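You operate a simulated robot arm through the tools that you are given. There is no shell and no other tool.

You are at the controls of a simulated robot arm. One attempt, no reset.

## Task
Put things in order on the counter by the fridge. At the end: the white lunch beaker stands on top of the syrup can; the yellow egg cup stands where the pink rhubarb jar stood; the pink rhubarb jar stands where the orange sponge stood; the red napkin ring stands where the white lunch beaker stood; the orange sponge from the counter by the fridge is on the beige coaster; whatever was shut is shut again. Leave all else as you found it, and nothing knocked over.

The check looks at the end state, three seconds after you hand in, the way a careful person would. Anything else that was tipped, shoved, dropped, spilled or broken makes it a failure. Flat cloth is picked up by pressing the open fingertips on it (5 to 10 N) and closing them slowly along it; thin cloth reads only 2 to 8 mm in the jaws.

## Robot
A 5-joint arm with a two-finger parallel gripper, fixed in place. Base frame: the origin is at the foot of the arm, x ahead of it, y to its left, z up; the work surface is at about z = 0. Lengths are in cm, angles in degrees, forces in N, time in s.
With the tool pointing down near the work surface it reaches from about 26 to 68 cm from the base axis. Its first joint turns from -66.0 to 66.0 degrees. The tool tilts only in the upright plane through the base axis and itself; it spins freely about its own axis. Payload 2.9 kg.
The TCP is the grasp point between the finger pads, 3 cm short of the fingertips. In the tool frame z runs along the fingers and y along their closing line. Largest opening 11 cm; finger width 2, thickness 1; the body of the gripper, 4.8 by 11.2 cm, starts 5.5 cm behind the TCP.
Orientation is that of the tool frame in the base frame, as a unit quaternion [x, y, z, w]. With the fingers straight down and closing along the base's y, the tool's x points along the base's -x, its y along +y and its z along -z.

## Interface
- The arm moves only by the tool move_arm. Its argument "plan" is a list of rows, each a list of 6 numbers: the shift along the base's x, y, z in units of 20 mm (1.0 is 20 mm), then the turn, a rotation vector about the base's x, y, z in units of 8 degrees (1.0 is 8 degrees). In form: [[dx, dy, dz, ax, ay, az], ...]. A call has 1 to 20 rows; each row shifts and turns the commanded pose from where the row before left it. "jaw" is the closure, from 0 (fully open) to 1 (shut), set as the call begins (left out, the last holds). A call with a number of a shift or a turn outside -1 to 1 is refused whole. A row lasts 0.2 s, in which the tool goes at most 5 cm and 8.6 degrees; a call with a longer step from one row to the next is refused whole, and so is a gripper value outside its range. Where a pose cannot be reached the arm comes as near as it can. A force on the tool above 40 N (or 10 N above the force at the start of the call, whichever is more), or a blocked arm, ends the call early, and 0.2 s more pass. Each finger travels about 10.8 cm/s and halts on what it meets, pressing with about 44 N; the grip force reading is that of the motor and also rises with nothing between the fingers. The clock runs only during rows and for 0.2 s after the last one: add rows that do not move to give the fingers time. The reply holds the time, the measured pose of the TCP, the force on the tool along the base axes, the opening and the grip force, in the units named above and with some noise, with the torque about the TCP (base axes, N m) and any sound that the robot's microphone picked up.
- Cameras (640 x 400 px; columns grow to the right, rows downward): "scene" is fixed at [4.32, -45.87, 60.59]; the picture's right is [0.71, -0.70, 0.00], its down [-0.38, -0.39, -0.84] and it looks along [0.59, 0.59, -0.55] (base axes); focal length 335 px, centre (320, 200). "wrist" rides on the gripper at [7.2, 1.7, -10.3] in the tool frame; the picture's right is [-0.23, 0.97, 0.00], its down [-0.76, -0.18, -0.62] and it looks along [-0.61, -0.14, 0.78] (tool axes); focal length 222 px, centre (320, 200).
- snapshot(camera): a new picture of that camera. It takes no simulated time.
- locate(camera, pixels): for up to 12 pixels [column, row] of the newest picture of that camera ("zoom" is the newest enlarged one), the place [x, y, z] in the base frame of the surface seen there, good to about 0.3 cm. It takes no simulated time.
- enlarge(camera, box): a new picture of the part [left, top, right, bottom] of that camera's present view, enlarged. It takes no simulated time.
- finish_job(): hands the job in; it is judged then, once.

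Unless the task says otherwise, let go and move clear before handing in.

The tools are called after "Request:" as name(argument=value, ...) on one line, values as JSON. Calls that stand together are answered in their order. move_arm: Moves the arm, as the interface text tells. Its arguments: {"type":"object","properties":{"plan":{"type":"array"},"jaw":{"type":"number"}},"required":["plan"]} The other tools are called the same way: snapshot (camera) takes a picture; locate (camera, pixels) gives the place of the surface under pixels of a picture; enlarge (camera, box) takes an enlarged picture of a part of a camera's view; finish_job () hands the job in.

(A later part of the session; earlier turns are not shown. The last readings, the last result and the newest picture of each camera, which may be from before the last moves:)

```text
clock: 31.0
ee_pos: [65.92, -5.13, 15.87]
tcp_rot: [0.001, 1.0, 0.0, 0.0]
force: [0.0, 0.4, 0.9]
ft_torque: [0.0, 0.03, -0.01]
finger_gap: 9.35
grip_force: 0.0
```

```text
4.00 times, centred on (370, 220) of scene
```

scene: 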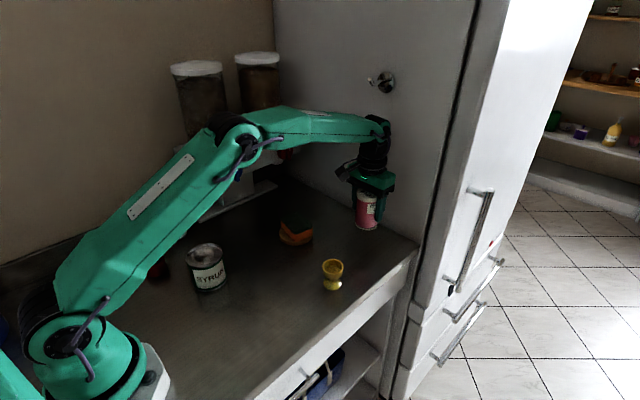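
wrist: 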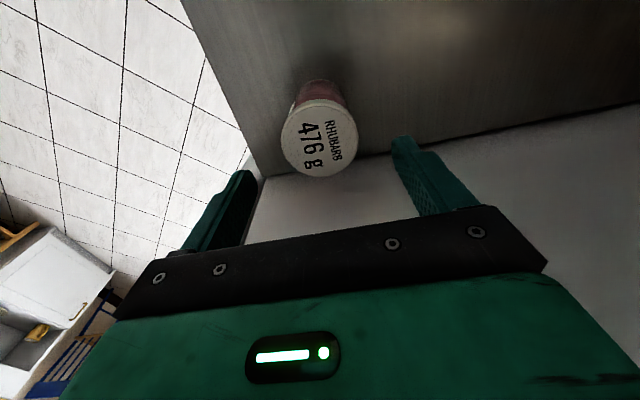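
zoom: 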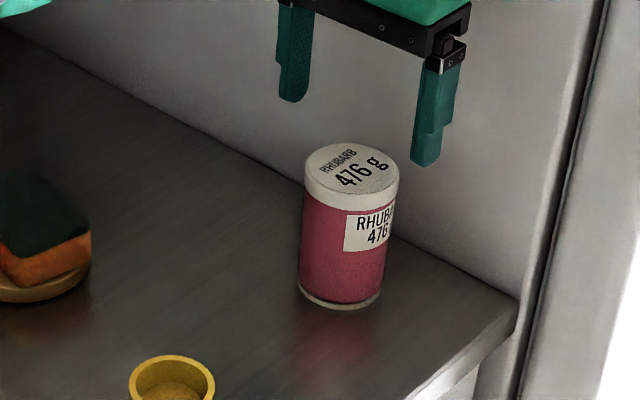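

The jar stands upright on the sponge's old spot. Next I'll go to hover over the egg cup near (46,-8).

Request:
move_arm(plan=[[-0.99, -0.14, 0, 0, 0, 0], [-0.99, -0.14, 0, 0, 0, 0], [-0.99, -0.14, 0, 0, 0, 0], [-0.99, -0.14, 0, 0, 0, 0], [-0.99, -0.14, 0, 0, 0, 0], [-0.99, -0.14, 0, 0, 0, 0], [-0.99, -0.14, 0, 0, 0, 0], [-0.99, -0.14, -0.2, 0, 0, 0], [-0.99, -0.14, -0.2, 0, 0, 0], [-0.99, -0.14, -0.2, 0, 0, 0], [0, 0, 0, 0, 0, 0], [0, 0, 0, 0, 0, 0]], jaw=0)

Request:
enlarge(camera="wrist", box=[240, 60, 400, 180])

Request:
snapshot(camera="scene")

```text
clock: 33.6
ee_pos: [46.25, -7.76, 14.36]
tcp_rot: [0.0, 1.0, 0.0, 0.0]
force: [0.3, -0.5, -0.3]
ft_torque: [0.0, 0.0, -0.02]
finger_gap: 10.96
grip_force: 0.1
```

```text
3.33 times, centred on (320, 120) of wrist
```

zoom: 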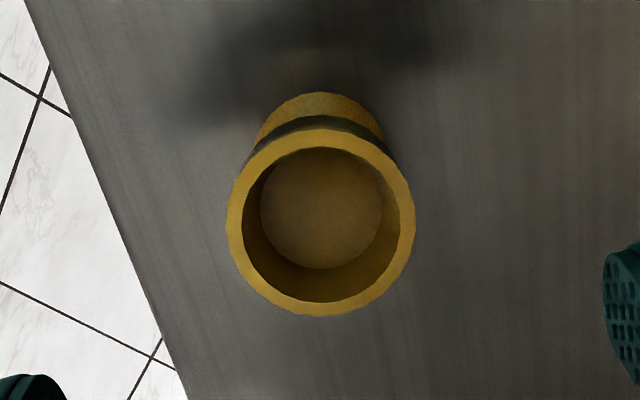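

```text
taken
```

scene: 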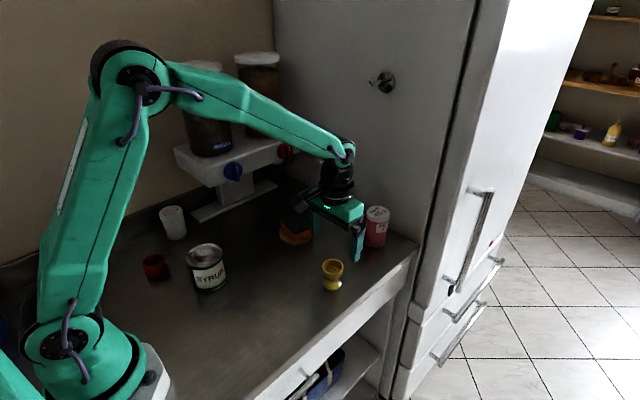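

The egg cup's rim shows in the zoom from (228,222) to (414,222). I'll locate the rim edges to centre the grip.

Request:
locate(camera="zoom", pixels=[[233, 222], [409, 222], [318, 134], [322, 311], [262, 160], [380, 285], [320, 98], [260, 130], [380, 125]])

```text
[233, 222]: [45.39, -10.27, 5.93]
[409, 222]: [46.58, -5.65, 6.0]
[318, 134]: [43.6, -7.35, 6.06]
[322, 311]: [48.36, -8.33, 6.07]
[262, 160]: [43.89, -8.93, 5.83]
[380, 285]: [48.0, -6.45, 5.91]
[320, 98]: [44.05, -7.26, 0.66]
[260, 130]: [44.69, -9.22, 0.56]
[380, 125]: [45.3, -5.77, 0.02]
```

Egg cup centre is (46.0,-7.9) with a rim about 4.7 cm across at z≈5.8. I'll descend so the pads flank the bowl, then close in two stages.

Request:
move_arm(plan=[[-0.05, 0.05, 0, 0, 0, 0], [0, 0, -0.9, 0, 0, 0], [0, 0, -0.9, 0, 0, 0], [0, 0, -0.9, 0, 0, 0], [0, 0, -0.9, 0, 0, 0], [0, 0, -0.8, 0, 0, 0], [0, 0, -0.385, 0, 0, 0], [0, 0, 0, 0, 0, 0]])

Request:
move_arm(plan=[[0, 0, 0, 0, 0, 0], [0, 0, 0, 0, 0, 0], [0, 0, 0, 0, 0, 0]], jaw=0.53)

Request:
snapshot(camera="wrist")

Request:
enlarge(camera="scene", box=[280, 200, 400, 310])

```text
clock: 35.4
ee_pos: [45.87, -7.91, 4.97]
tcp_rot: [0.001, 1.0, 0.0, 0.0]
force: [-0.4, 0.7, -0.2]
ft_torque: [-0.01, 0.04, 0.02]
finger_gap: 11.01
grip_force: 0.1
```

```text
clock: 36.2
ee_pos: [45.9, -7.93, 5.03]
tcp_rot: [0.001, 1.0, 0.0, 0.0]
force: [0.6, -0.5, 0.5]
ft_torque: [0.0, 0.02, -0.01]
finger_gap: 5.18
grip_force: 0.1
```

```text
taken
```

wrist: 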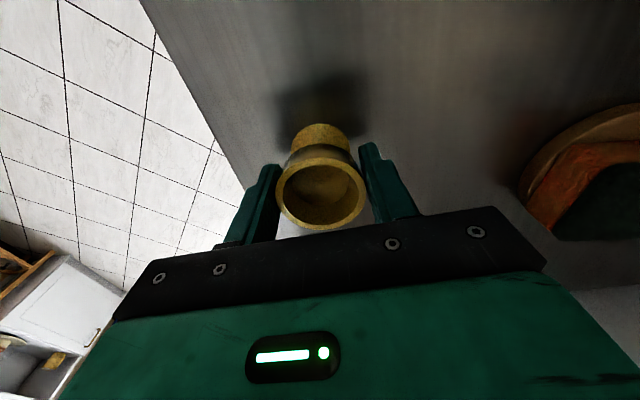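

```text
3.64 times, centred on (340, 255) of scene
```

zoom: 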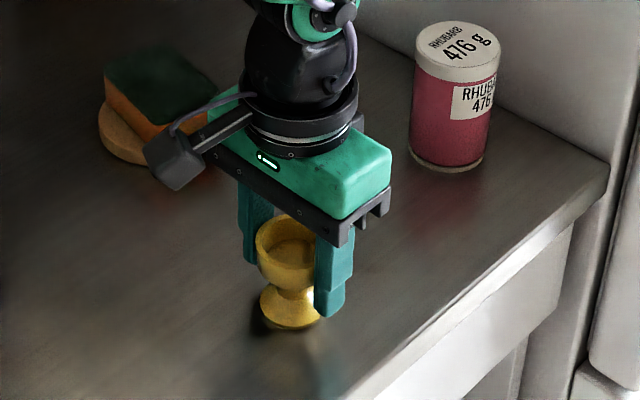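

The fingers straddle the bowl closely and evenly at 5.18 cm. I'll close onto it.

Request:
move_arm(plan=[[0, 0, 0, 0, 0, 0], [0, 0, 0, 0, 0, 0]], jaw=0.62)

Request:
snapshot(camera="wrist")

```text
clock: 36.8
ee_pos: [45.92, -7.77, 5.04]
tcp_rot: [0.0, 1.0, 0.0, 0.0]
force: [-0.3, -0.4, 0.5]
ft_torque: [-0.04, 0.05, -0.02]
finger_gap: 4.82
grip_force: 43.9
```

```text
taken
```

wrist: 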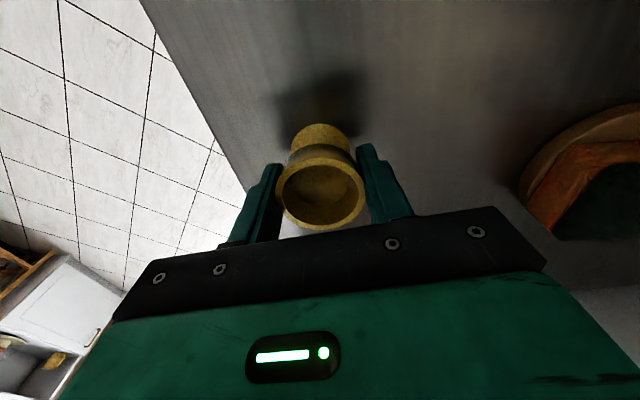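

The egg cup is held at 4.82 cm. I'll lift it and carry it over the jar's old spot at (31.95,0.1).

Request:
move_arm(plan=[[0, 0, 0.3, 0, 0, 0], [0, 0, 0.7, 0, 0, 0], [0, 0, 1, 0, 0, 0], [0, 0, 0.5, 0, 0, 0], [-0.878, 0.5, 0, 0, 0, 0], [-0.878, 0.5, 0, 0, 0, 0], [-0.878, 0.5, 0, 0, 0, 0], [-0.878, 0.5, 0, 0, 0, 0], [-0.878, 0.5, 0, 0, 0, 0], [-0.878, 0.5, 0, 0, 0, 0], [-0.878, 0.5, 0, 0, 0, 0], [-0.878, 0.5, 0, 0, 0, 0], [0, 0, 0, 0, 0, 0], [0, 0, 0, 0, 0, 0]])

Request:
snapshot(camera="scene")

Request:
snapshot(camera="wrist")

```text
clock: 39.8
ee_pos: [31.94, 0.19, 9.89]
tcp_rot: [0.001, 1.0, 0.0, 0.0]
force: [0.0, 0.2, 0.3]
ft_torque: [0.0, 0.01, -0.03]
finger_gap: 4.81
grip_force: 44.4
```

```text
taken
```

scene: 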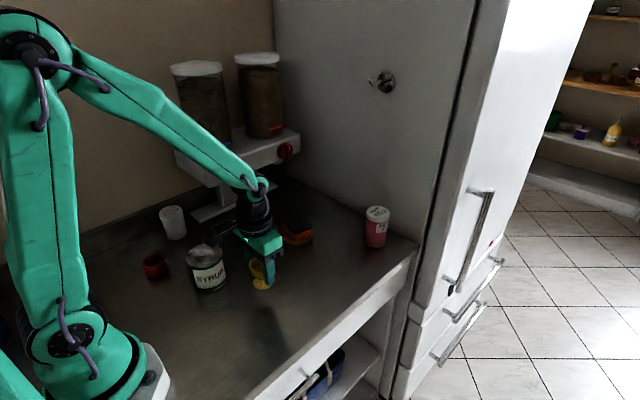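

```text
taken
```

wrist: 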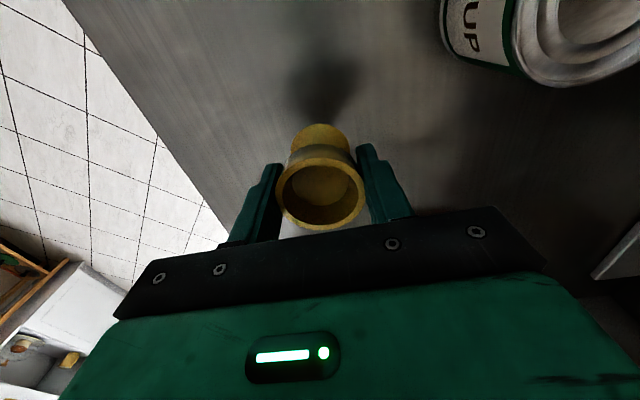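

The egg cup hangs level over the spot at (31.94,0.19). I'll lower it to just above contact.

Request:
move_arm(plan=[[0, 0, -0.8, 0, 0, 0], [0, 0, -0.7, 0, 0, 0], [0, 0, -0.5, 0, 0, 0], [0, 0, -0.3, 0, 0, 0], [0, 0, -0.15, 0, 0, 0], [0, 0, 0, 0, 0, 0]])

Request:
move_arm(plan=[[0, 0, -0.05, 0, 0, 0], [0, 0, 0, 0, 0, 0]])

```text
clock: 41.2
ee_pos: [31.88, 0.21, 5.06]
tcp_rot: [0.001, 1.0, -0.001, 0.0]
force: [0.1, 0.4, -2.3]
ft_torque: [-0.02, 0.0, 0.0]
finger_gap: 4.81
grip_force: 44.9
```

```text
clock: 41.8
ee_pos: [31.83, 0.15, 5.04]
tcp_rot: [0.0, 1.0, 0.0, 0.0]
force: [-2.4, 3.7, 10.8]
ft_torque: [0.09, 0.13, 0.0]
finger_gap: 4.8
grip_force: 43.9
```

Contact at 10.8 N shows the egg cup is standing. I'll open and rise straight up.

Request:
move_arm(plan=[[0, 0, 0, 0, 0, 0], [0, 0, 0, 0, 0, 0], [0, 0, 0, 0, 0, 0], [0, 0, 0.3, 0, 0, 0], [0, 0, 0.7, 0, 0, 0], [0, 0, 1, 0, 0, 0], [0, 0, 1, 0, 0, 0], [0, 0, 1, 0, 0, 0], [0, 0, 1, 0, 0, 0], [0, 0, 0, 0, 0, 0]], jaw=0.3)

Request:
snapshot(camera="wrist")

Request:
enlarge(camera="scene", box=[190, 200, 340, 310])

```text
clock: 44.0
ee_pos: [31.98, 0.11, 14.85]
tcp_rot: [0.001, 1.0, 0.0, 0.0]
force: [-0.1, -0.4, -0.7]
ft_torque: [-0.01, 0.01, -0.05]
finger_gap: 7.7
grip_force: 0.0
```

```text
taken
```

wrist: 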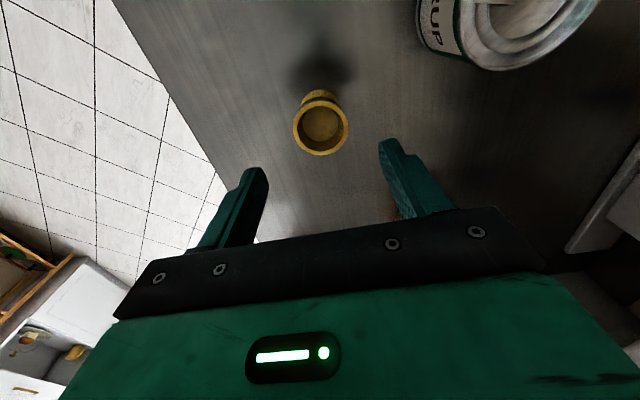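

```text
3.64 times, centred on (265, 255) of scene
```

zoom: 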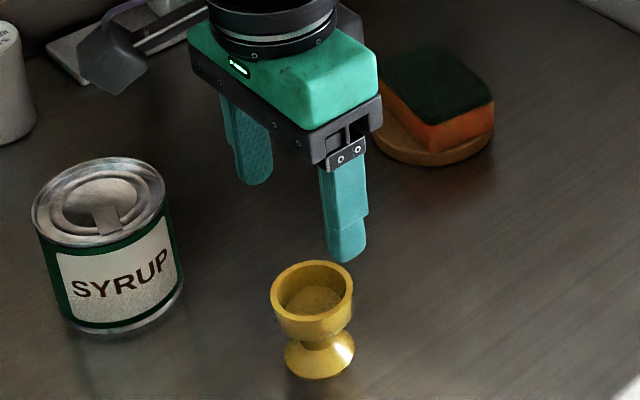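

The egg cup now stands on the jar's old spot. Before I reach for the beaker I'll check the backsplash, wall and dispenser edges around it.

Request:
enlarge(camera="scene", box=[90, 130, 250, 260])

Request:
locate(camera="zoom", pixels=[[250, 225], [250, 200], [250, 150], [270, 180], [300, 60], [330, 80], [370, 40], [200, 260], [200, 235], [340, 90], [410, 215], [290, 20]])

```text
3.08 times, centred on (170, 195) of scene
```

zoom: 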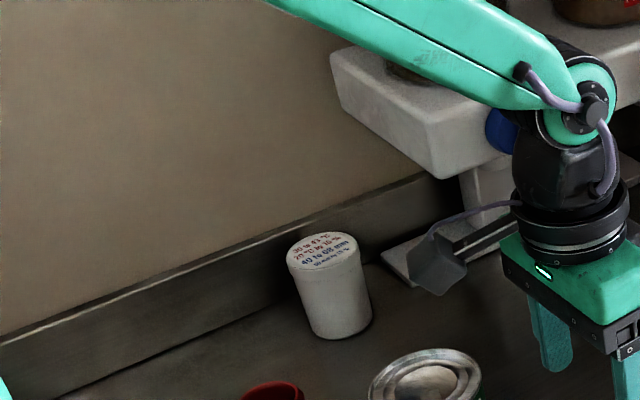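

```text
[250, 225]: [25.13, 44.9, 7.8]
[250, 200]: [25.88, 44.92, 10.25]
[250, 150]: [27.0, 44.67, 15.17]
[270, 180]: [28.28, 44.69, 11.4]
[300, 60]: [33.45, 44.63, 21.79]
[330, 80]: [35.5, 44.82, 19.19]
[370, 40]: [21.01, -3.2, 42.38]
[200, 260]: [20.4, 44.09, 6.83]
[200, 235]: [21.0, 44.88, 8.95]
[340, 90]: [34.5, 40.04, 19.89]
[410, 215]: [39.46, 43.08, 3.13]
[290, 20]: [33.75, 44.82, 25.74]
```

The backsplash face is at y≈43.1 (top z≈7), the wall at y≈44.8 and the dispenser's left edge at x≈34.5, so there is room with the jaws closing along y. I'll travel over the syrup can to hover above the beaker, approaching from the smaller-x side.

Request:
move_arm(plan=[[-0.318, 0.9, 0.1, 0, 0, 0], [-0.318, 0.909, 0.1, 0, 0, 0], [-0.318, 0.909, 0.1, 0, 0, 0], [-0.318, 0.909, 0.1, 0, 0, 0], [-0.318, 0.909, 0.1, 0, 0, 0], [-0.318, 0.909, 0, 0, 0, 0], [-0.318, 0.909, 0, 0, 0, 0], [-0.318, 0.909, 0, 0, 0, 0], [-0.318, 0.909, 0, 0, 0, 0], [-0.318, 0.909, 0, 0, 0, 0], [-0.318, 0.909, 0, 0, 0, 0], [0, 1, 0, 0, 0, 0], [0, 1, 0, 0, 0, 0], [0, 1, 0, 0, 0, 0], [0, 1, 0, 0, 0, 0], [0, 1, 0, 0, 0, 0], [0, 1, 0, 0, 0, 0]], jaw=0.2)

Request:
snapshot(camera="wrist")

Request:
snapshot(camera="scene")

```text
clock: 47.6
ee_pos: [24.83, 32.34, 16.14]
tcp_rot: [0.001, 1.0, 0.001, 0.0]
force: [-0.3, 1.1, -0.9]
ft_torque: [0.02, -0.01, 0.01]
finger_gap: 8.79
grip_force: 0.0
```

```text
taken
```

wrist: 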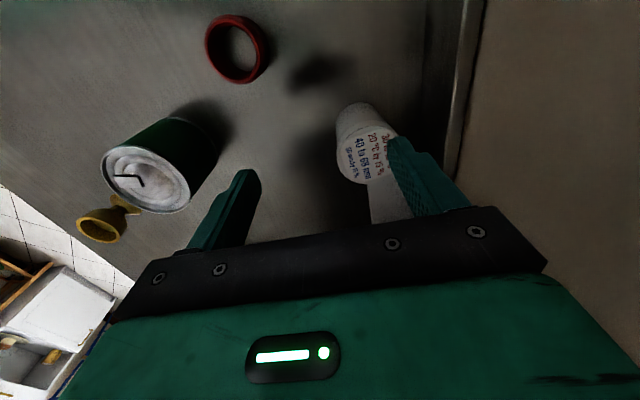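

```text
taken
```

scene: 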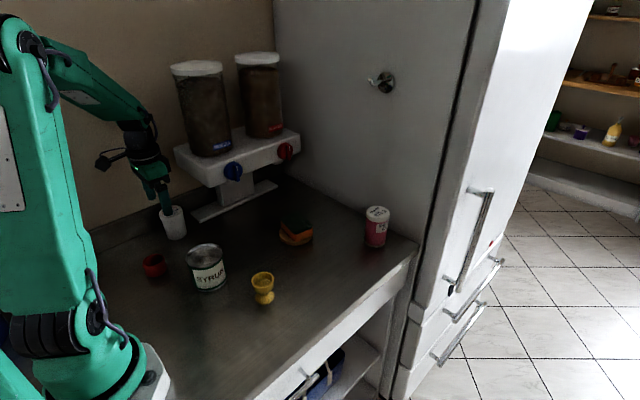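

The wrist view shows the beaker lid near (362,150), the ring around (236,48) and the can rim around (147,178). I'll locate all three from this angle to refine their centres.

Request:
locate(camera="wrist", pixels=[[207, 45], [265, 52], [230, 17], [243, 81], [105, 165], [188, 190], [155, 148], [140, 212], [340, 145], [352, 118], [340, 120], [360, 180]])

Request:
enlarge(camera="wrist", box=[80, 0, 440, 225])

```text
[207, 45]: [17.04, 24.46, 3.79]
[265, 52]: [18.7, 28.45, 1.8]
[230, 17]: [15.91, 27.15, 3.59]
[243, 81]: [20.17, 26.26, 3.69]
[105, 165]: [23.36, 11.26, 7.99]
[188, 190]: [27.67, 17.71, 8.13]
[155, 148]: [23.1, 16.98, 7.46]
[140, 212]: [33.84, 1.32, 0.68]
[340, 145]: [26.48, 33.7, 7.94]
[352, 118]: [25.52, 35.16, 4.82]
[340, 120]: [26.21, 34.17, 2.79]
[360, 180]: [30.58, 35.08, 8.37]
```

```text
1.78 times, centred on (260, 112) of wrist
```

zoom: 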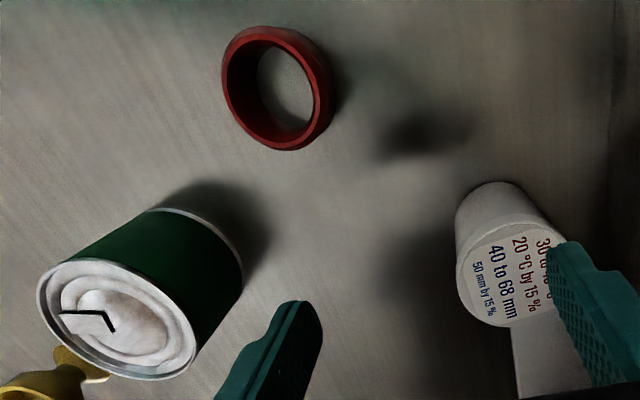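

The estimates roughly agree: beaker about (28.1,35.5), ring about (17.9,26). I'll shift to hover right over the beaker and look again.

Request:
move_arm(plan=[[0.5, 0.6, 0, 0, 0, 0], [0.5, 0.6, 0, 0, 0, 0], [0.548, 0.56, 0, 0, 0, 0], [0, 0, 0, 0, 0, 0], [0, 0, 0, 0, 0, 0]])

Request:
enlarge(camera="wrist", box=[220, 50, 420, 175])

Request:
enlarge(camera="scene", box=[90, 50, 290, 250])

```text
clock: 48.8
ee_pos: [28.1, 35.74, 15.98]
tcp_rot: [0.002, 1.0, 0.001, 0.0]
force: [0.5, 0.4, -0.3]
ft_torque: [-0.02, 0.03, 0.03]
finger_gap: 8.78
grip_force: 0.1
```

```text
3.20 times, centred on (320, 112) of wrist
```

zoom: 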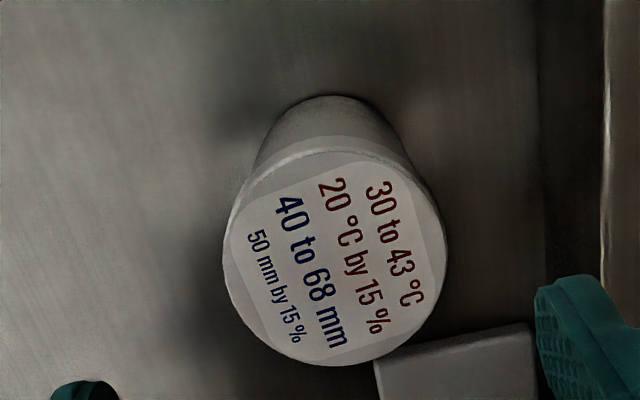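

```text
2.00 times, centred on (190, 150) of scene
```

zoom: 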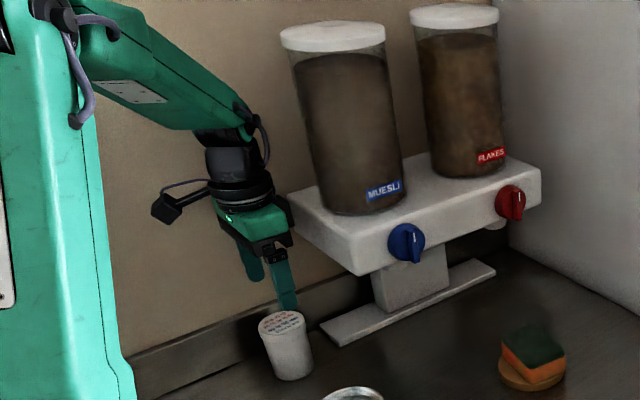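

The tool hovers over the beaker with a clear gap to the dispenser on the right. I'll take a wrist picture and locate the lid edges to centre the grip.

Request:
snapshot(camera="wrist")

Request:
locate(camera="wrist", pixels=[[292, 128], [357, 128], [323, 99], [322, 161], [324, 130], [303, 105], [345, 105], [345, 153], [300, 150], [323, 82], [300, 98], [348, 96]])

```text
taken
```

wrist: 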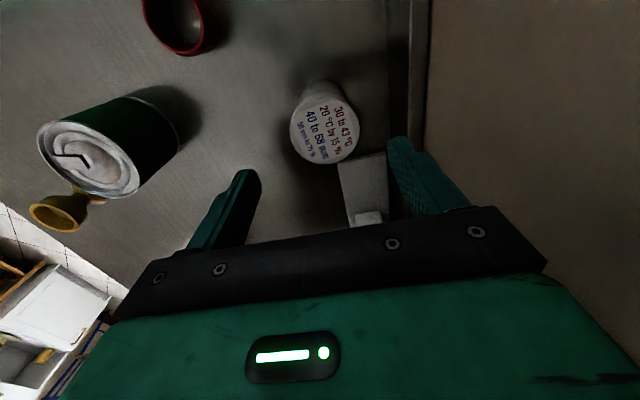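

```text
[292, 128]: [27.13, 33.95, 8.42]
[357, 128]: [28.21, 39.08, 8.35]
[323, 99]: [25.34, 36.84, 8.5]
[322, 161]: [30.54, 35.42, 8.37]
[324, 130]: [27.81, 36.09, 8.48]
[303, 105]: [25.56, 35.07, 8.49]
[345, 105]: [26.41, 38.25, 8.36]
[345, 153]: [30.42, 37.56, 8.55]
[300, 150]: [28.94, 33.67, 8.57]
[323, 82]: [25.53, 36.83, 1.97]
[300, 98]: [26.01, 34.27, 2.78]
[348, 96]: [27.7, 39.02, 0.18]
```

Wrist and scene average to a beaker centre of about (27.95,35.9), 5.4 cm wide and 8.4 cm high. I'll centre and descend with the jaws open 8.8 cm, keeping the fingertips 2 cm above the counter.

Request:
move_arm(plan=[[-0.05, 0.11, 0, 0, 0, 0], [0, 0, -0.8, 0, 0, 0], [0, 0, -0.8, 0, 0, 0], [0, 0, -0.8, 0, 0, 0], [0, 0, -0.8, 0, 0, 0], [0, 0, -0.8, 0, 0, 0], [0, 0, -0.8, 0, 0, 0], [0, 0, -0.5, 0, 0, 0], [0, 0, -0.2, 0, 0, 0], [0, 0, 0, 0, 0, 0]])

Request:
snapshot(camera="wrist")

Request:
enlarge(camera="scene", box=[110, 100, 250, 250])

```text
clock: 51.0
ee_pos: [27.92, 36.07, 4.87]
tcp_rot: [0.002, 1.0, 0.0, 0.001]
force: [-0.1, 0.2, 0.5]
ft_torque: [-0.04, 0.01, 0.05]
finger_gap: 8.81
grip_force: 0.1
```

```text
taken
```

wrist: 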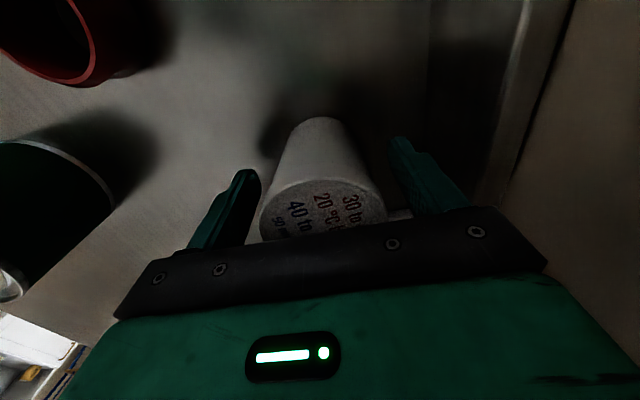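

```text
2.67 times, centred on (180, 175) of scene
```

zoom: 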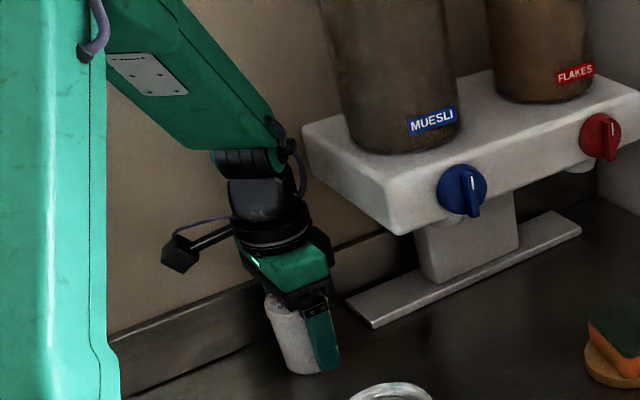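

The beaker (wrist columns 260–387) is centred between the fingers with no contact. I'll close to 6 cm and look again.

Request:
move_arm(plan=[[0, 0, 0, 0, 0, 0], [0, 0, 0, 0, 0, 0]], jaw=0.455)

Request:
enlarge(camera="wrist", box=[200, 90, 440, 250])

```text
clock: 51.6
ee_pos: [27.85, 36.08, 4.89]
tcp_rot: [0.001, 1.0, 0.001, 0.0]
force: [1.1, -0.7, 0.9]
ft_torque: [0.01, -0.02, 0.01]
finger_gap: 5.99
grip_force: 0.0
```

```text
2.50 times, centred on (320, 170) of wrist
```

zoom: 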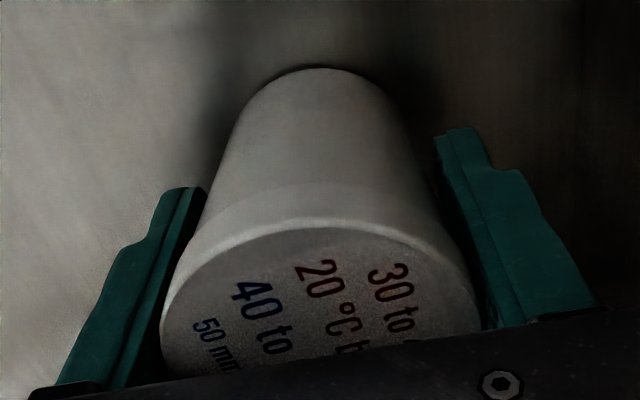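

Both fingers are close to the beaker with no touch yet at 5.99 cm. I'll close a little more at a time and watch the grip reading.

Request:
move_arm(plan=[[0, 0, 0, 0, 0, 0]], jaw=0.49)

Request:
move_arm(plan=[[0, 0, 0, 0, 0, 0]], jaw=0.51)

```text
clock: 52.0
ee_pos: [27.94, 36.03, 4.81]
tcp_rot: [0.0, 1.0, 0.0, 0.0]
force: [0.4, -0.3, 0.5]
ft_torque: [-0.05, -0.03, 0.01]
finger_gap: 5.86
grip_force: 44.2
```

```text
clock: 52.4
ee_pos: [27.9, 36.09, 4.96]
tcp_rot: [0.001, 1.0, 0.0, 0.001]
force: [-0.4, 0.4, 0.4]
ft_torque: [-0.02, 0.02, -0.03]
finger_gap: 5.86
grip_force: 44.4
```

The beaker is firm at 5.86 cm and centred at y≈36.0. I'll lift slightly and check that it comes whole.

Request:
move_arm(plan=[[0, 0, 0.25, 0, 0, 0], [0, 0, 0.25, 0, 0, 0], [0, 0, 0.2, 0, 0, 0], [0, 0, 0, 0, 0, 0]])

Request:
enlarge(camera="scene", box=[130, 170, 230, 260])

Request:
enlarge(camera="wrist", box=[200, 90, 440, 250])

```text
clock: 53.4
ee_pos: [27.76, 36.02, 6.37]
tcp_rot: [0.001, 1.0, 0.001, -0.001]
force: [-1.0, -0.1, -1.7]
ft_torque: [0.0, -0.02, -0.02]
finger_gap: 5.87
grip_force: 44.6
```

```text
4.44 times, centred on (180, 215) of scene
```

zoom: 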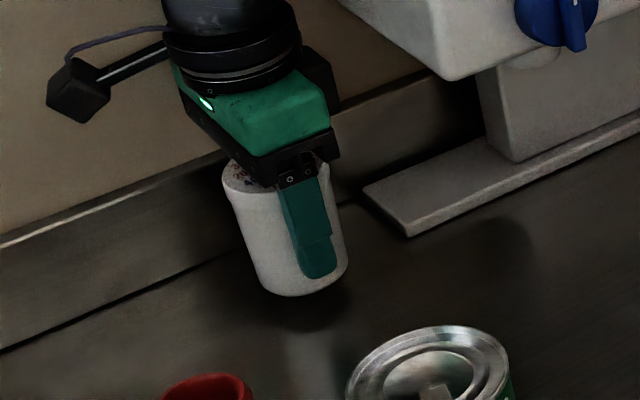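

```text
2.50 times, centred on (320, 170) of wrist
```

zoom: 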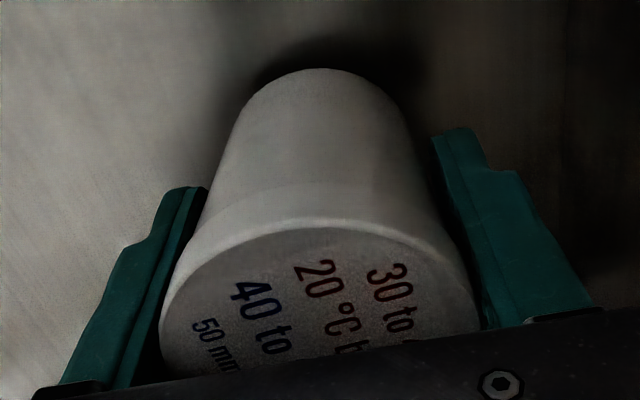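

The beaker lifted whole and hangs straight. I'll raise it well clear and carry it back over the syrup can, stopping 3 cm above its rim.

Request:
move_arm(plan=[[0, 0, 0.8, 0, 0, 0], [0, 0, 1, 0, 0, 0], [0, 0, 1, 0, 0, 0], [0, 0, 1, 0, 0, 0], [0, 0, 1, 0, 0, 0], [-0.081, -0.909, 0.05, 0, 0, 0], [-0.081, -0.909, 0.05, 0, 0, 0], [-0.081, -0.909, 0.05, 0, 0, 0], [-0.081, -0.909, 0.05, 0, 0, 0], [-0.081, -0.909, 0, 0, 0, 0], [-0.081, -0.909, 0, 0, 0, 0], [-0.081, -0.909, 0, 0, 0, 0], [-0.081, -0.909, 0, 0, 0, 0], [-0.081, -0.909, 0, 0, 0, 0], [-0.081, -0.909, 0, 0, 0, 0], [-0.081, -0.909, 0, 0, 0, 0], [-0.081, -0.909, 0, 0, 0, 0], [0, 0, 0, 0, 0, 0], [0, 0, 0, 0, 0, 0]])

Request:
snapshot(camera="wrist")

Request:
enlarge(camera="scene", box=[150, 200, 270, 310])

```text
clock: 57.4
ee_pos: [26.04, 13.94, 16.4]
tcp_rot: [0.001, 1.0, 0.0, 0.0]
force: [-1.1, -0.6, -1.4]
ft_torque: [0.01, -0.02, 0.02]
finger_gap: 5.84
grip_force: 44.2
```

```text
taken
```

wrist: 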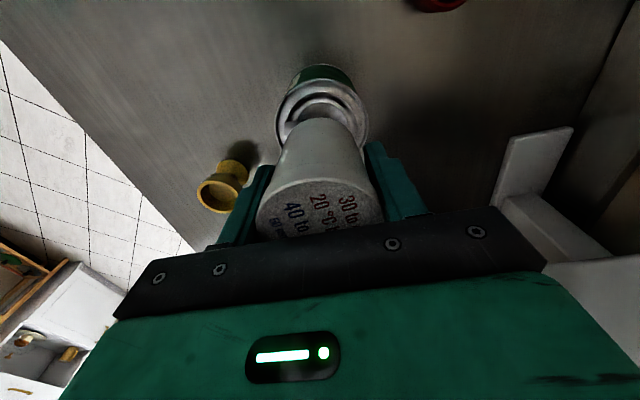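

```text
3.64 times, centred on (210, 255) of scene
```

zoom: 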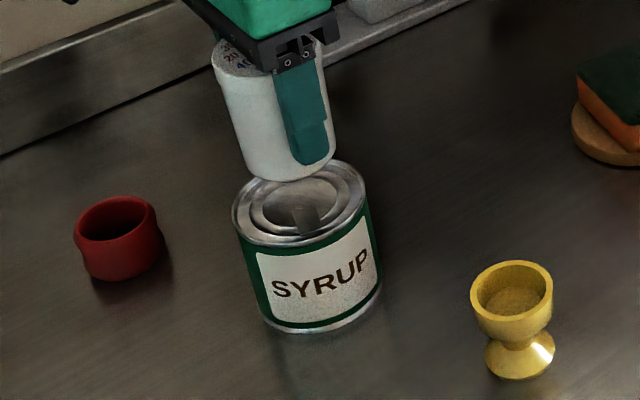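

In the wrist view the can rim (columns 276–369) sits centred below the beaker foot. I'll locate rim and beaker-foot points in an enlarged wrist view to fine-align.

Request:
enlarge(camera="wrist", box=[250, 50, 400, 150])

Request:
locate(camera="zoom", pixels=[[320, 120], [320, 70], [320, 200], [100, 250], [540, 250], [320, 300]])

```text
4.00 times, centred on (325, 100) of wrist
```

zoom: 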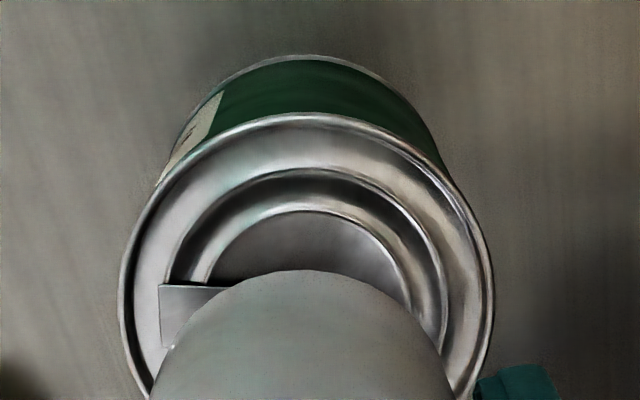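

```text
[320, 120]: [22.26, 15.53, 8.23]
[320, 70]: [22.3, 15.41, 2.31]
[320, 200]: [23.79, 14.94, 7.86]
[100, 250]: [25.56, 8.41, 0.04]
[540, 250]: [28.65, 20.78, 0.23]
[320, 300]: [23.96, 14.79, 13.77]
```

I'll pick rim points around the visible arc, and points on the beaker foot's lower edge.

Request:
locate(camera="zoom", pixels=[[126, 290], [488, 290], [300, 120], [180, 178], [430, 165], [140, 365], [478, 365], [310, 276], [205, 330], [420, 330], [160, 392], [445, 385]])

```text
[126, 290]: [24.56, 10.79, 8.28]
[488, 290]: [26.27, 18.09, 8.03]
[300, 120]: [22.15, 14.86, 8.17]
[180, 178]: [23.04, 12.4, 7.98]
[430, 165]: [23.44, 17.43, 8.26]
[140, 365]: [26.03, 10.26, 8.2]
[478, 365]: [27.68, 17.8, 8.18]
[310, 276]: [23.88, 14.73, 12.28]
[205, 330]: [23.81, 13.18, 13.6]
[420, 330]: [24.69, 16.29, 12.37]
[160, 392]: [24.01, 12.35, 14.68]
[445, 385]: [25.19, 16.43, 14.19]
```

The wrist view puts the can's centre near (26.05,14.3) and the scene view near (26.0,13.8). I'll compare the beaker foot and the can rim in a fresh scene zoom too.

Request:
enlarge(camera="scene", box=[180, 205, 240, 275])

Request:
locate(camera="zoom", pixels=[[320, 200], [220, 150], [320, 150]])

```text
5.71 times, centred on (210, 240) of scene
```

zoom: 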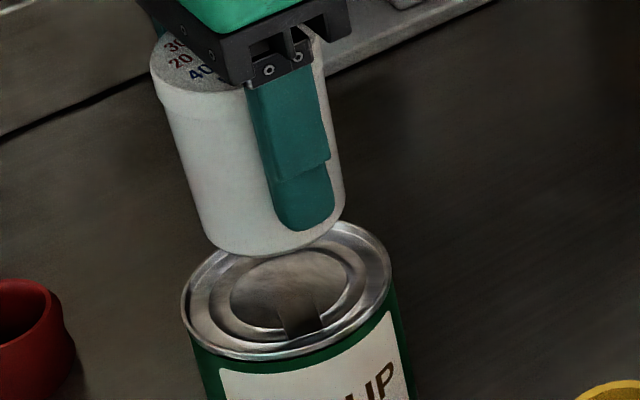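

```text
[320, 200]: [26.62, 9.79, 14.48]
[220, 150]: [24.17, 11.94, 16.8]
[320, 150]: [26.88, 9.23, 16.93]
```

The beaker foot sits roughly 0.5 cm too far in x relative to the can rim (scene foot centre about zoom (272,208), rim centre about (286,290)). I'll shift back by 0.45 cm, lower to about 1 cm above the rim, and compare again at close range.

Request:
move_arm(plan=[[-0.12, -0.03, -0.2, 0, 0, 0], [-0.11, -0.02, -0.3, 0, 0, 0], [0, 0, -0.4, 0, 0, 0], [0, 0, -0.3, 0, 0, 0], [0, 0, 0, 0, 0, 0], [0, 0, 0, 0, 0, 0]])

Request:
enlarge(camera="scene", box=[180, 205, 240, 275])

Request:
enlarge(camera="wrist", box=[250, 60, 400, 160])

```text
clock: 58.8
ee_pos: [25.44, 13.99, 13.94]
tcp_rot: [0.001, 1.0, 0.001, 0.0]
force: [-0.3, 0.5, -1.2]
ft_torque: [-0.01, 0.0, 0.03]
finger_gap: 5.86
grip_force: 44.1
```

```text
5.71 times, centred on (210, 240) of scene
```

zoom: 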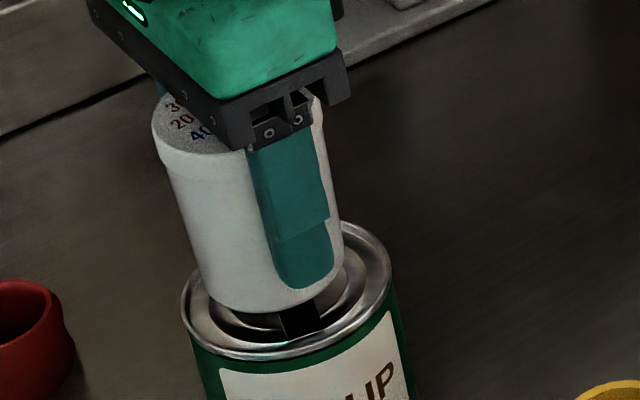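

```text
4.00 times, centred on (325, 110) of wrist
```

zoom: 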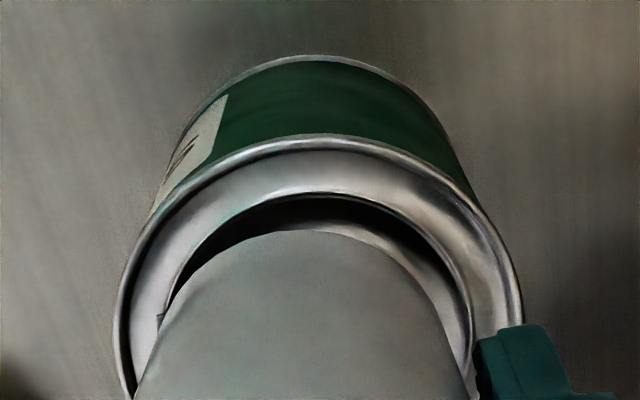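

At close range the beaker foot lies inside the can rim in both views (foot centre about scene zoom (273,264), rim centre about (286,290)), so alignment is within about 0.2 cm. I'll nudge slightly and lower towards contact.

Request:
move_arm(plan=[[0.06, 0, -0.1, 0, 0, 0], [0, 0, -0.2, 0, 0, 0], [0, 0, -0.15, 0, 0, 0], [0, 0, 0, 0, 0, 0]])

Request:
move_arm(plan=[[0, 0, -0.06, 0, 0, 0], [0, 0, 0, 0, 0, 0]])

Request:
enlarge(camera="scene", box=[180, 205, 240, 275])

```text
clock: 59.8
ee_pos: [25.64, 13.93, 13.1]
tcp_rot: [0.0, 1.0, 0.001, 0.001]
force: [-0.1, 0.0, -1.5]
ft_torque: [-0.02, 0.0, -0.02]
finger_gap: 5.81
grip_force: 44.1
```

```text
clock: 60.4
ee_pos: [25.71, 13.94, 13.0]
tcp_rot: [0.001, 1.0, -0.001, 0.0]
force: [-0.3, -0.5, -1.9]
ft_torque: [-0.01, 0.01, 0.0]
finger_gap: 5.87
grip_force: 44.2
```

```text
5.71 times, centred on (210, 240) of scene
```

zoom: 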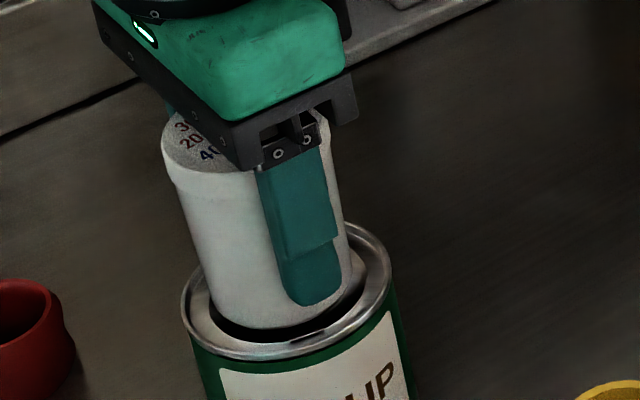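

No contact yet at beaker-bottom z≈8.0, and the foot shows gaps of 17 px to the left rim and 35 px to the right (zoom), so it's slightly left. I'll shift 0.15 cm along the picture's right and keep lowering gently.

Request:
move_arm(plan=[[0.08, -0.08, 0, 0, 0, 0], [0, 0, -0.06, 0, 0, 0], [0, 0, -0.04, 0, 0, 0], [0, 0, 0, 0, 0, 0]])

Request:
move_arm(plan=[[0, 0, -0.05, 0, 0, 0], [0, 0, 0, 0, 0, 0]])

```text
clock: 61.4
ee_pos: [25.9, 13.91, 12.83]
tcp_rot: [-0.001, 1.0, 0.001, 0.002]
force: [-7.8, -2.2, 34.0]
ft_torque: [-0.09, 0.38, -0.05]
finger_gap: 5.84
grip_force: 44.1
```

```text
clock: 62.0
ee_pos: [25.76, 13.87, 12.76]
tcp_rot: [0.0, 1.0, 0.001, 0.003]
force: [-2.3, -2.0, 38.6]
ft_torque: [-0.04, -0.27, -0.07]
finger_gap: 5.87
grip_force: 44.2
```

That contact was firm (34–38 N), so the beaker is seated on the can. I'll ease up about 1 mm to relieve the push before letting go.

Request:
move_arm(plan=[[0, 0, 0.05, 0, 0, 0], [0, 0, 0, 0, 0, 0]])

Request:
enlarge(camera="scene", box=[180, 205, 240, 275])

Request:
enlarge(camera="wrist", box=[250, 60, 400, 160])

```text
clock: 62.6
ee_pos: [25.76, 13.9, 12.92]
tcp_rot: [0.0, 1.0, 0.001, 0.001]
force: [6.2, 2.3, 16.1]
ft_torque: [0.15, -0.67, 0.04]
finger_gap: 5.84
grip_force: 44.1
```

```text
5.71 times, centred on (210, 240) of scene
```

zoom: 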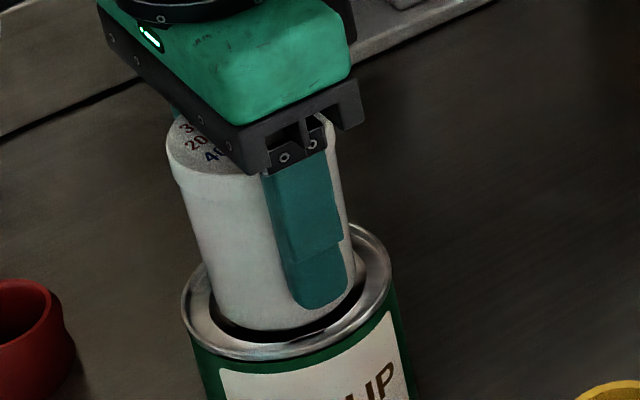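

```text
4.00 times, centred on (325, 110) of wrist
```

zoom: 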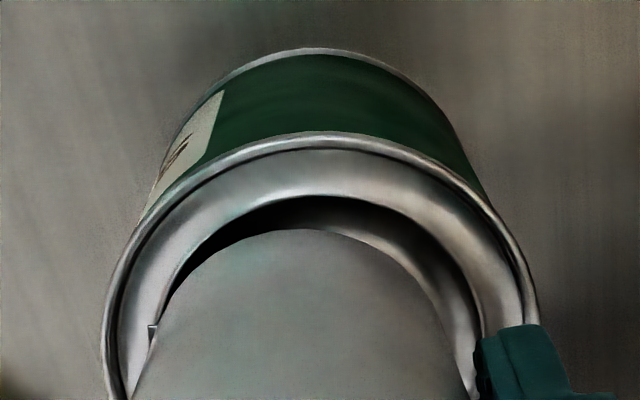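

The foot sits well inside the can rim in both views. There's still 16 N of push, so I'll ease up half a millimetre more.

Request:
move_arm(plan=[[0, 0, 0.025, 0, 0, 0], [0, 0, 0, 0, 0, 0]])

```text
clock: 63.2
ee_pos: [25.73, 13.8, 12.82]
tcp_rot: [0.001, 1.0, -0.001, -0.001]
force: [4.2, 0.7, 9.0]
ft_torque: [0.12, -0.44, -0.04]
finger_gap: 5.86
grip_force: 44.2
```

Only 9 N remains. I'll open the jaws in place and check that the beaker stands steady before rising.

Request:
move_arm(plan=[[0, 0, 0, 0, 0, 0], [0, 0, 0, 0, 0, 0], [0, 0, 0, 0, 0, 0]], jaw=0.32)

Request:
enlarge(camera="scene", box=[170, 195, 250, 300])

Request:
snapshot(camera="wrist")

```text
clock: 64.0
ee_pos: [25.7, 13.84, 12.81]
tcp_rot: [0.001, 1.0, 0.0, 0.0]
force: [0.0, -0.1, -0.4]
ft_torque: [0.0, 0.0, -0.02]
finger_gap: 7.47
grip_force: 0.0
```

```text
3.81 times, centred on (210, 248) of scene
```

zoom: 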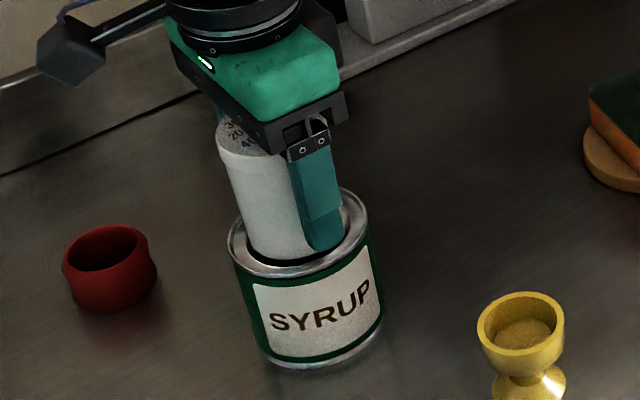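

```text
taken
```

wrist: 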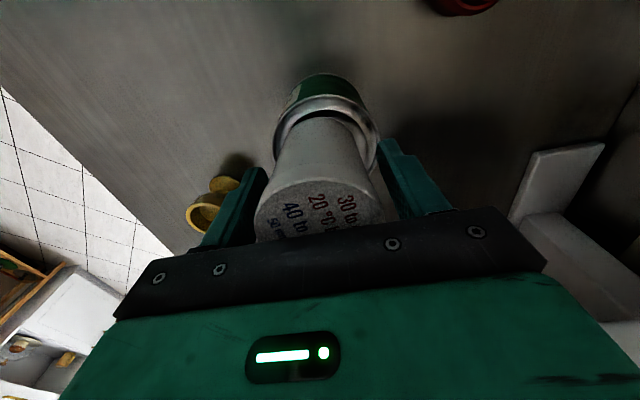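

The beaker stands free on the can. I'll open a bit wider and rise straight up, clear of the lid.

Request:
move_arm(plan=[[0, 0, 0, 0, 0, 0], [0, 0, 0, 0, 0, 0], [0, 0, 0.3, 0, 0, 0], [0, 0, 0.7, 0, 0, 0], [0, 0, 1, 0, 0, 0], [0, 0, 1, 0, 0, 0], [0, 0, 1, 0, 0, 0], [0, 0, 0.6, 0, 0, 0], [0, 0, 0, 0, 0, 0]], jaw=0.2)

Request:
snapshot(camera="wrist")

Request:
enlarge(camera="scene", box=[130, 190, 270, 310])

```text
clock: 66.0
ee_pos: [25.87, 13.79, 22.1]
tcp_rot: [0.001, 1.0, 0.0, 0.0]
force: [0.6, -0.4, 0.0]
ft_torque: [0.0, 0.0, -0.02]
finger_gap: 8.8
grip_force: 0.0
```

```text
taken
```

wrist: 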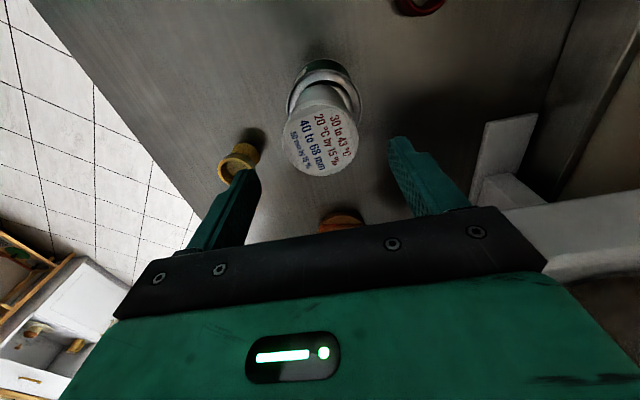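

```text
3.33 times, centred on (200, 250) of scene
```

zoom: 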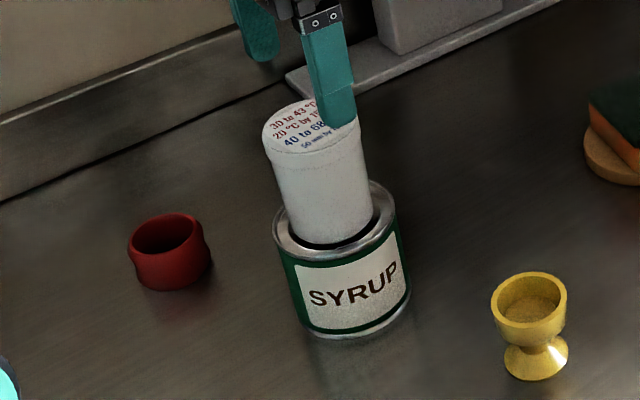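

The beaker stands upright on the syrup can, and the gripper is clear. Next I'll go to hover over the red ring near (17.9,26), staying high past the stack.

Request:
move_arm(plan=[[-0.564, 0.879, 0, 0, 0, 0], [-0.564, 0.879, 0, 0, 0, 0], [-0.564, 0.879, 0, 0, 0, 0], [-0.564, 0.879, 0, 0, 0, 0], [-0.564, 0.879, 0, 0, 0, 0], [-0.564, 0.879, 0, 0, 0, 0], [-0.564, 0.879, 0, 0, 0, 0], [0, 0, -1, 0, 0, 0], [0, 0, -1, 0, 0, 0], [0, 0, -1, 0, 0, 0], [0, 0, -1, 0, 0, 0], [0, 0, 0, 0, 0, 0], [0, 0, 0, 0, 0, 0]], jaw=0.2)

Request:
snapshot(camera="wrist")

Request:
snapshot(camera="scene")

```text
clock: 68.8
ee_pos: [18.0, 26.0, 13.95]
tcp_rot: [0.001, 1.0, 0.0, 0.0]
force: [0.1, 0.5, 0.4]
ft_torque: [0.01, 0.04, 0.03]
finger_gap: 8.78
grip_force: 0.0
```

```text
taken
```

wrist: 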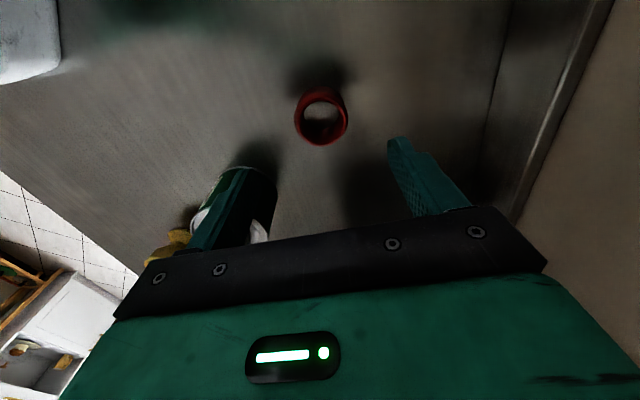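

```text
taken
```

scene: 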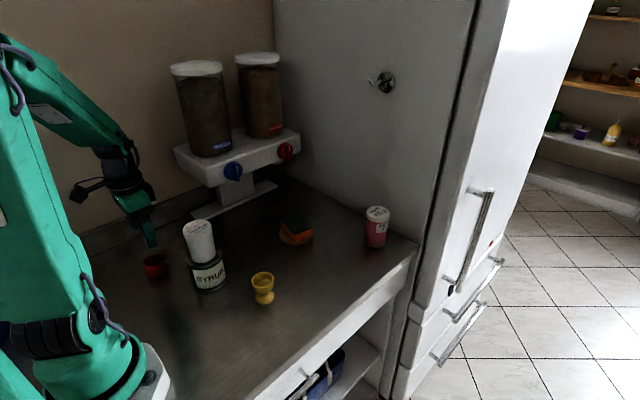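

The ring is below and slightly nearer the base in the wrist view, spanning (294,117) to (348,117). I'll enlarge and locate its rim.

Request:
enlarge(camera="wrist", box=[270, 70, 370, 160])

Request:
locate(camera="wrist", pixels=[[297, 120], [345, 118], [321, 97], [321, 143], [304, 136], [338, 137], [304, 103], [338, 102], [321, 90], [300, 97], [342, 95]])

```text
4.44 times, centred on (320, 115) of wrist
```

zoom: 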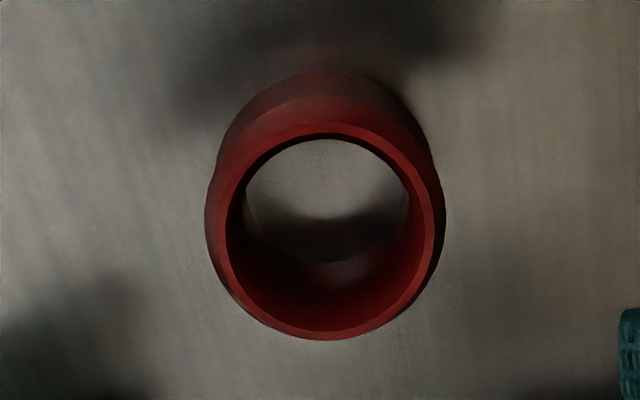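

```text
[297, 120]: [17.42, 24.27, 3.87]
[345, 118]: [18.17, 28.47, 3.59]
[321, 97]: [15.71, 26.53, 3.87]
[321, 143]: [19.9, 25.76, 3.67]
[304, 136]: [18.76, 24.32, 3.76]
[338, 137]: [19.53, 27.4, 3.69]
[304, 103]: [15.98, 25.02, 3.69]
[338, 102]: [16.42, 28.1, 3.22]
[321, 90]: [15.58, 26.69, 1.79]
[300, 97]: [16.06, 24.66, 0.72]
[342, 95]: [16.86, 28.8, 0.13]
```

The ring's centre is (17.75,26.15), about 5.1 cm across and 3.7 cm tall. I'll align and descend, leaving the fingertips 0.5 cm above the counter.

Request:
move_arm(plan=[[-0.075, 0.025, 0, 0, 0, 0], [0, 0, -0.9, 0, 0, 0], [0, 0, -0.9, 0, 0, 0], [0, 0, -0.9, 0, 0, 0], [0, 0, -0.9, 0, 0, 0], [0, 0, -0.9, 0, 0, 0], [0, 0, -0.5, 0, 0, 0], [0, 0, -0.25, 0, 0, 0], [0, 0, 0, 0, 0, 0]])

Request:
snapshot(camera="wrist")

Request:
enlarge(camera="scene", box=[90, 170, 230, 300])

```text
clock: 70.8
ee_pos: [17.78, 26.23, 3.53]
tcp_rot: [0.0, 1.0, -0.001, 0.0]
force: [-0.1, -0.2, 0.3]
ft_torque: [0.01, 0.03, 0.0]
finger_gap: 8.77
grip_force: 0.2
```

```text
taken
```

wrist: 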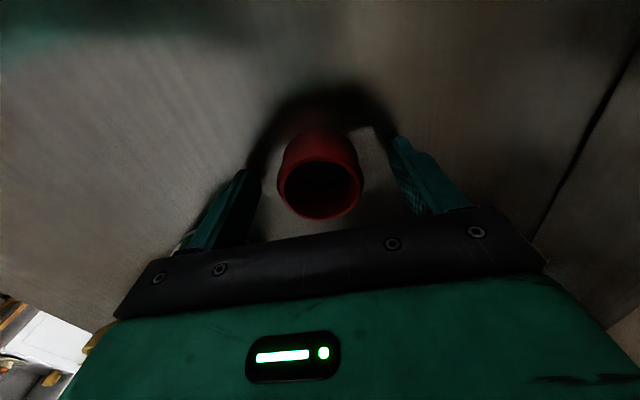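

```text
3.08 times, centred on (160, 235) of scene
```

zoom: 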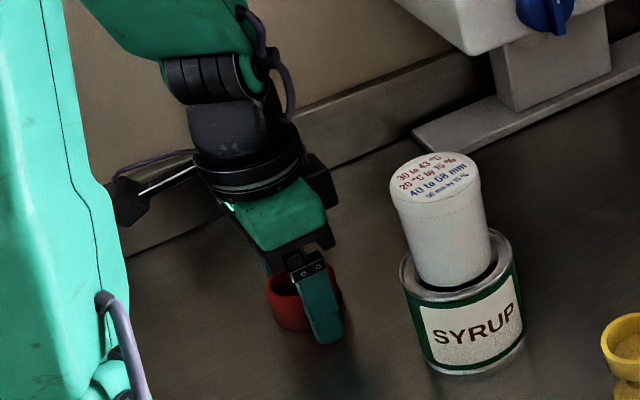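

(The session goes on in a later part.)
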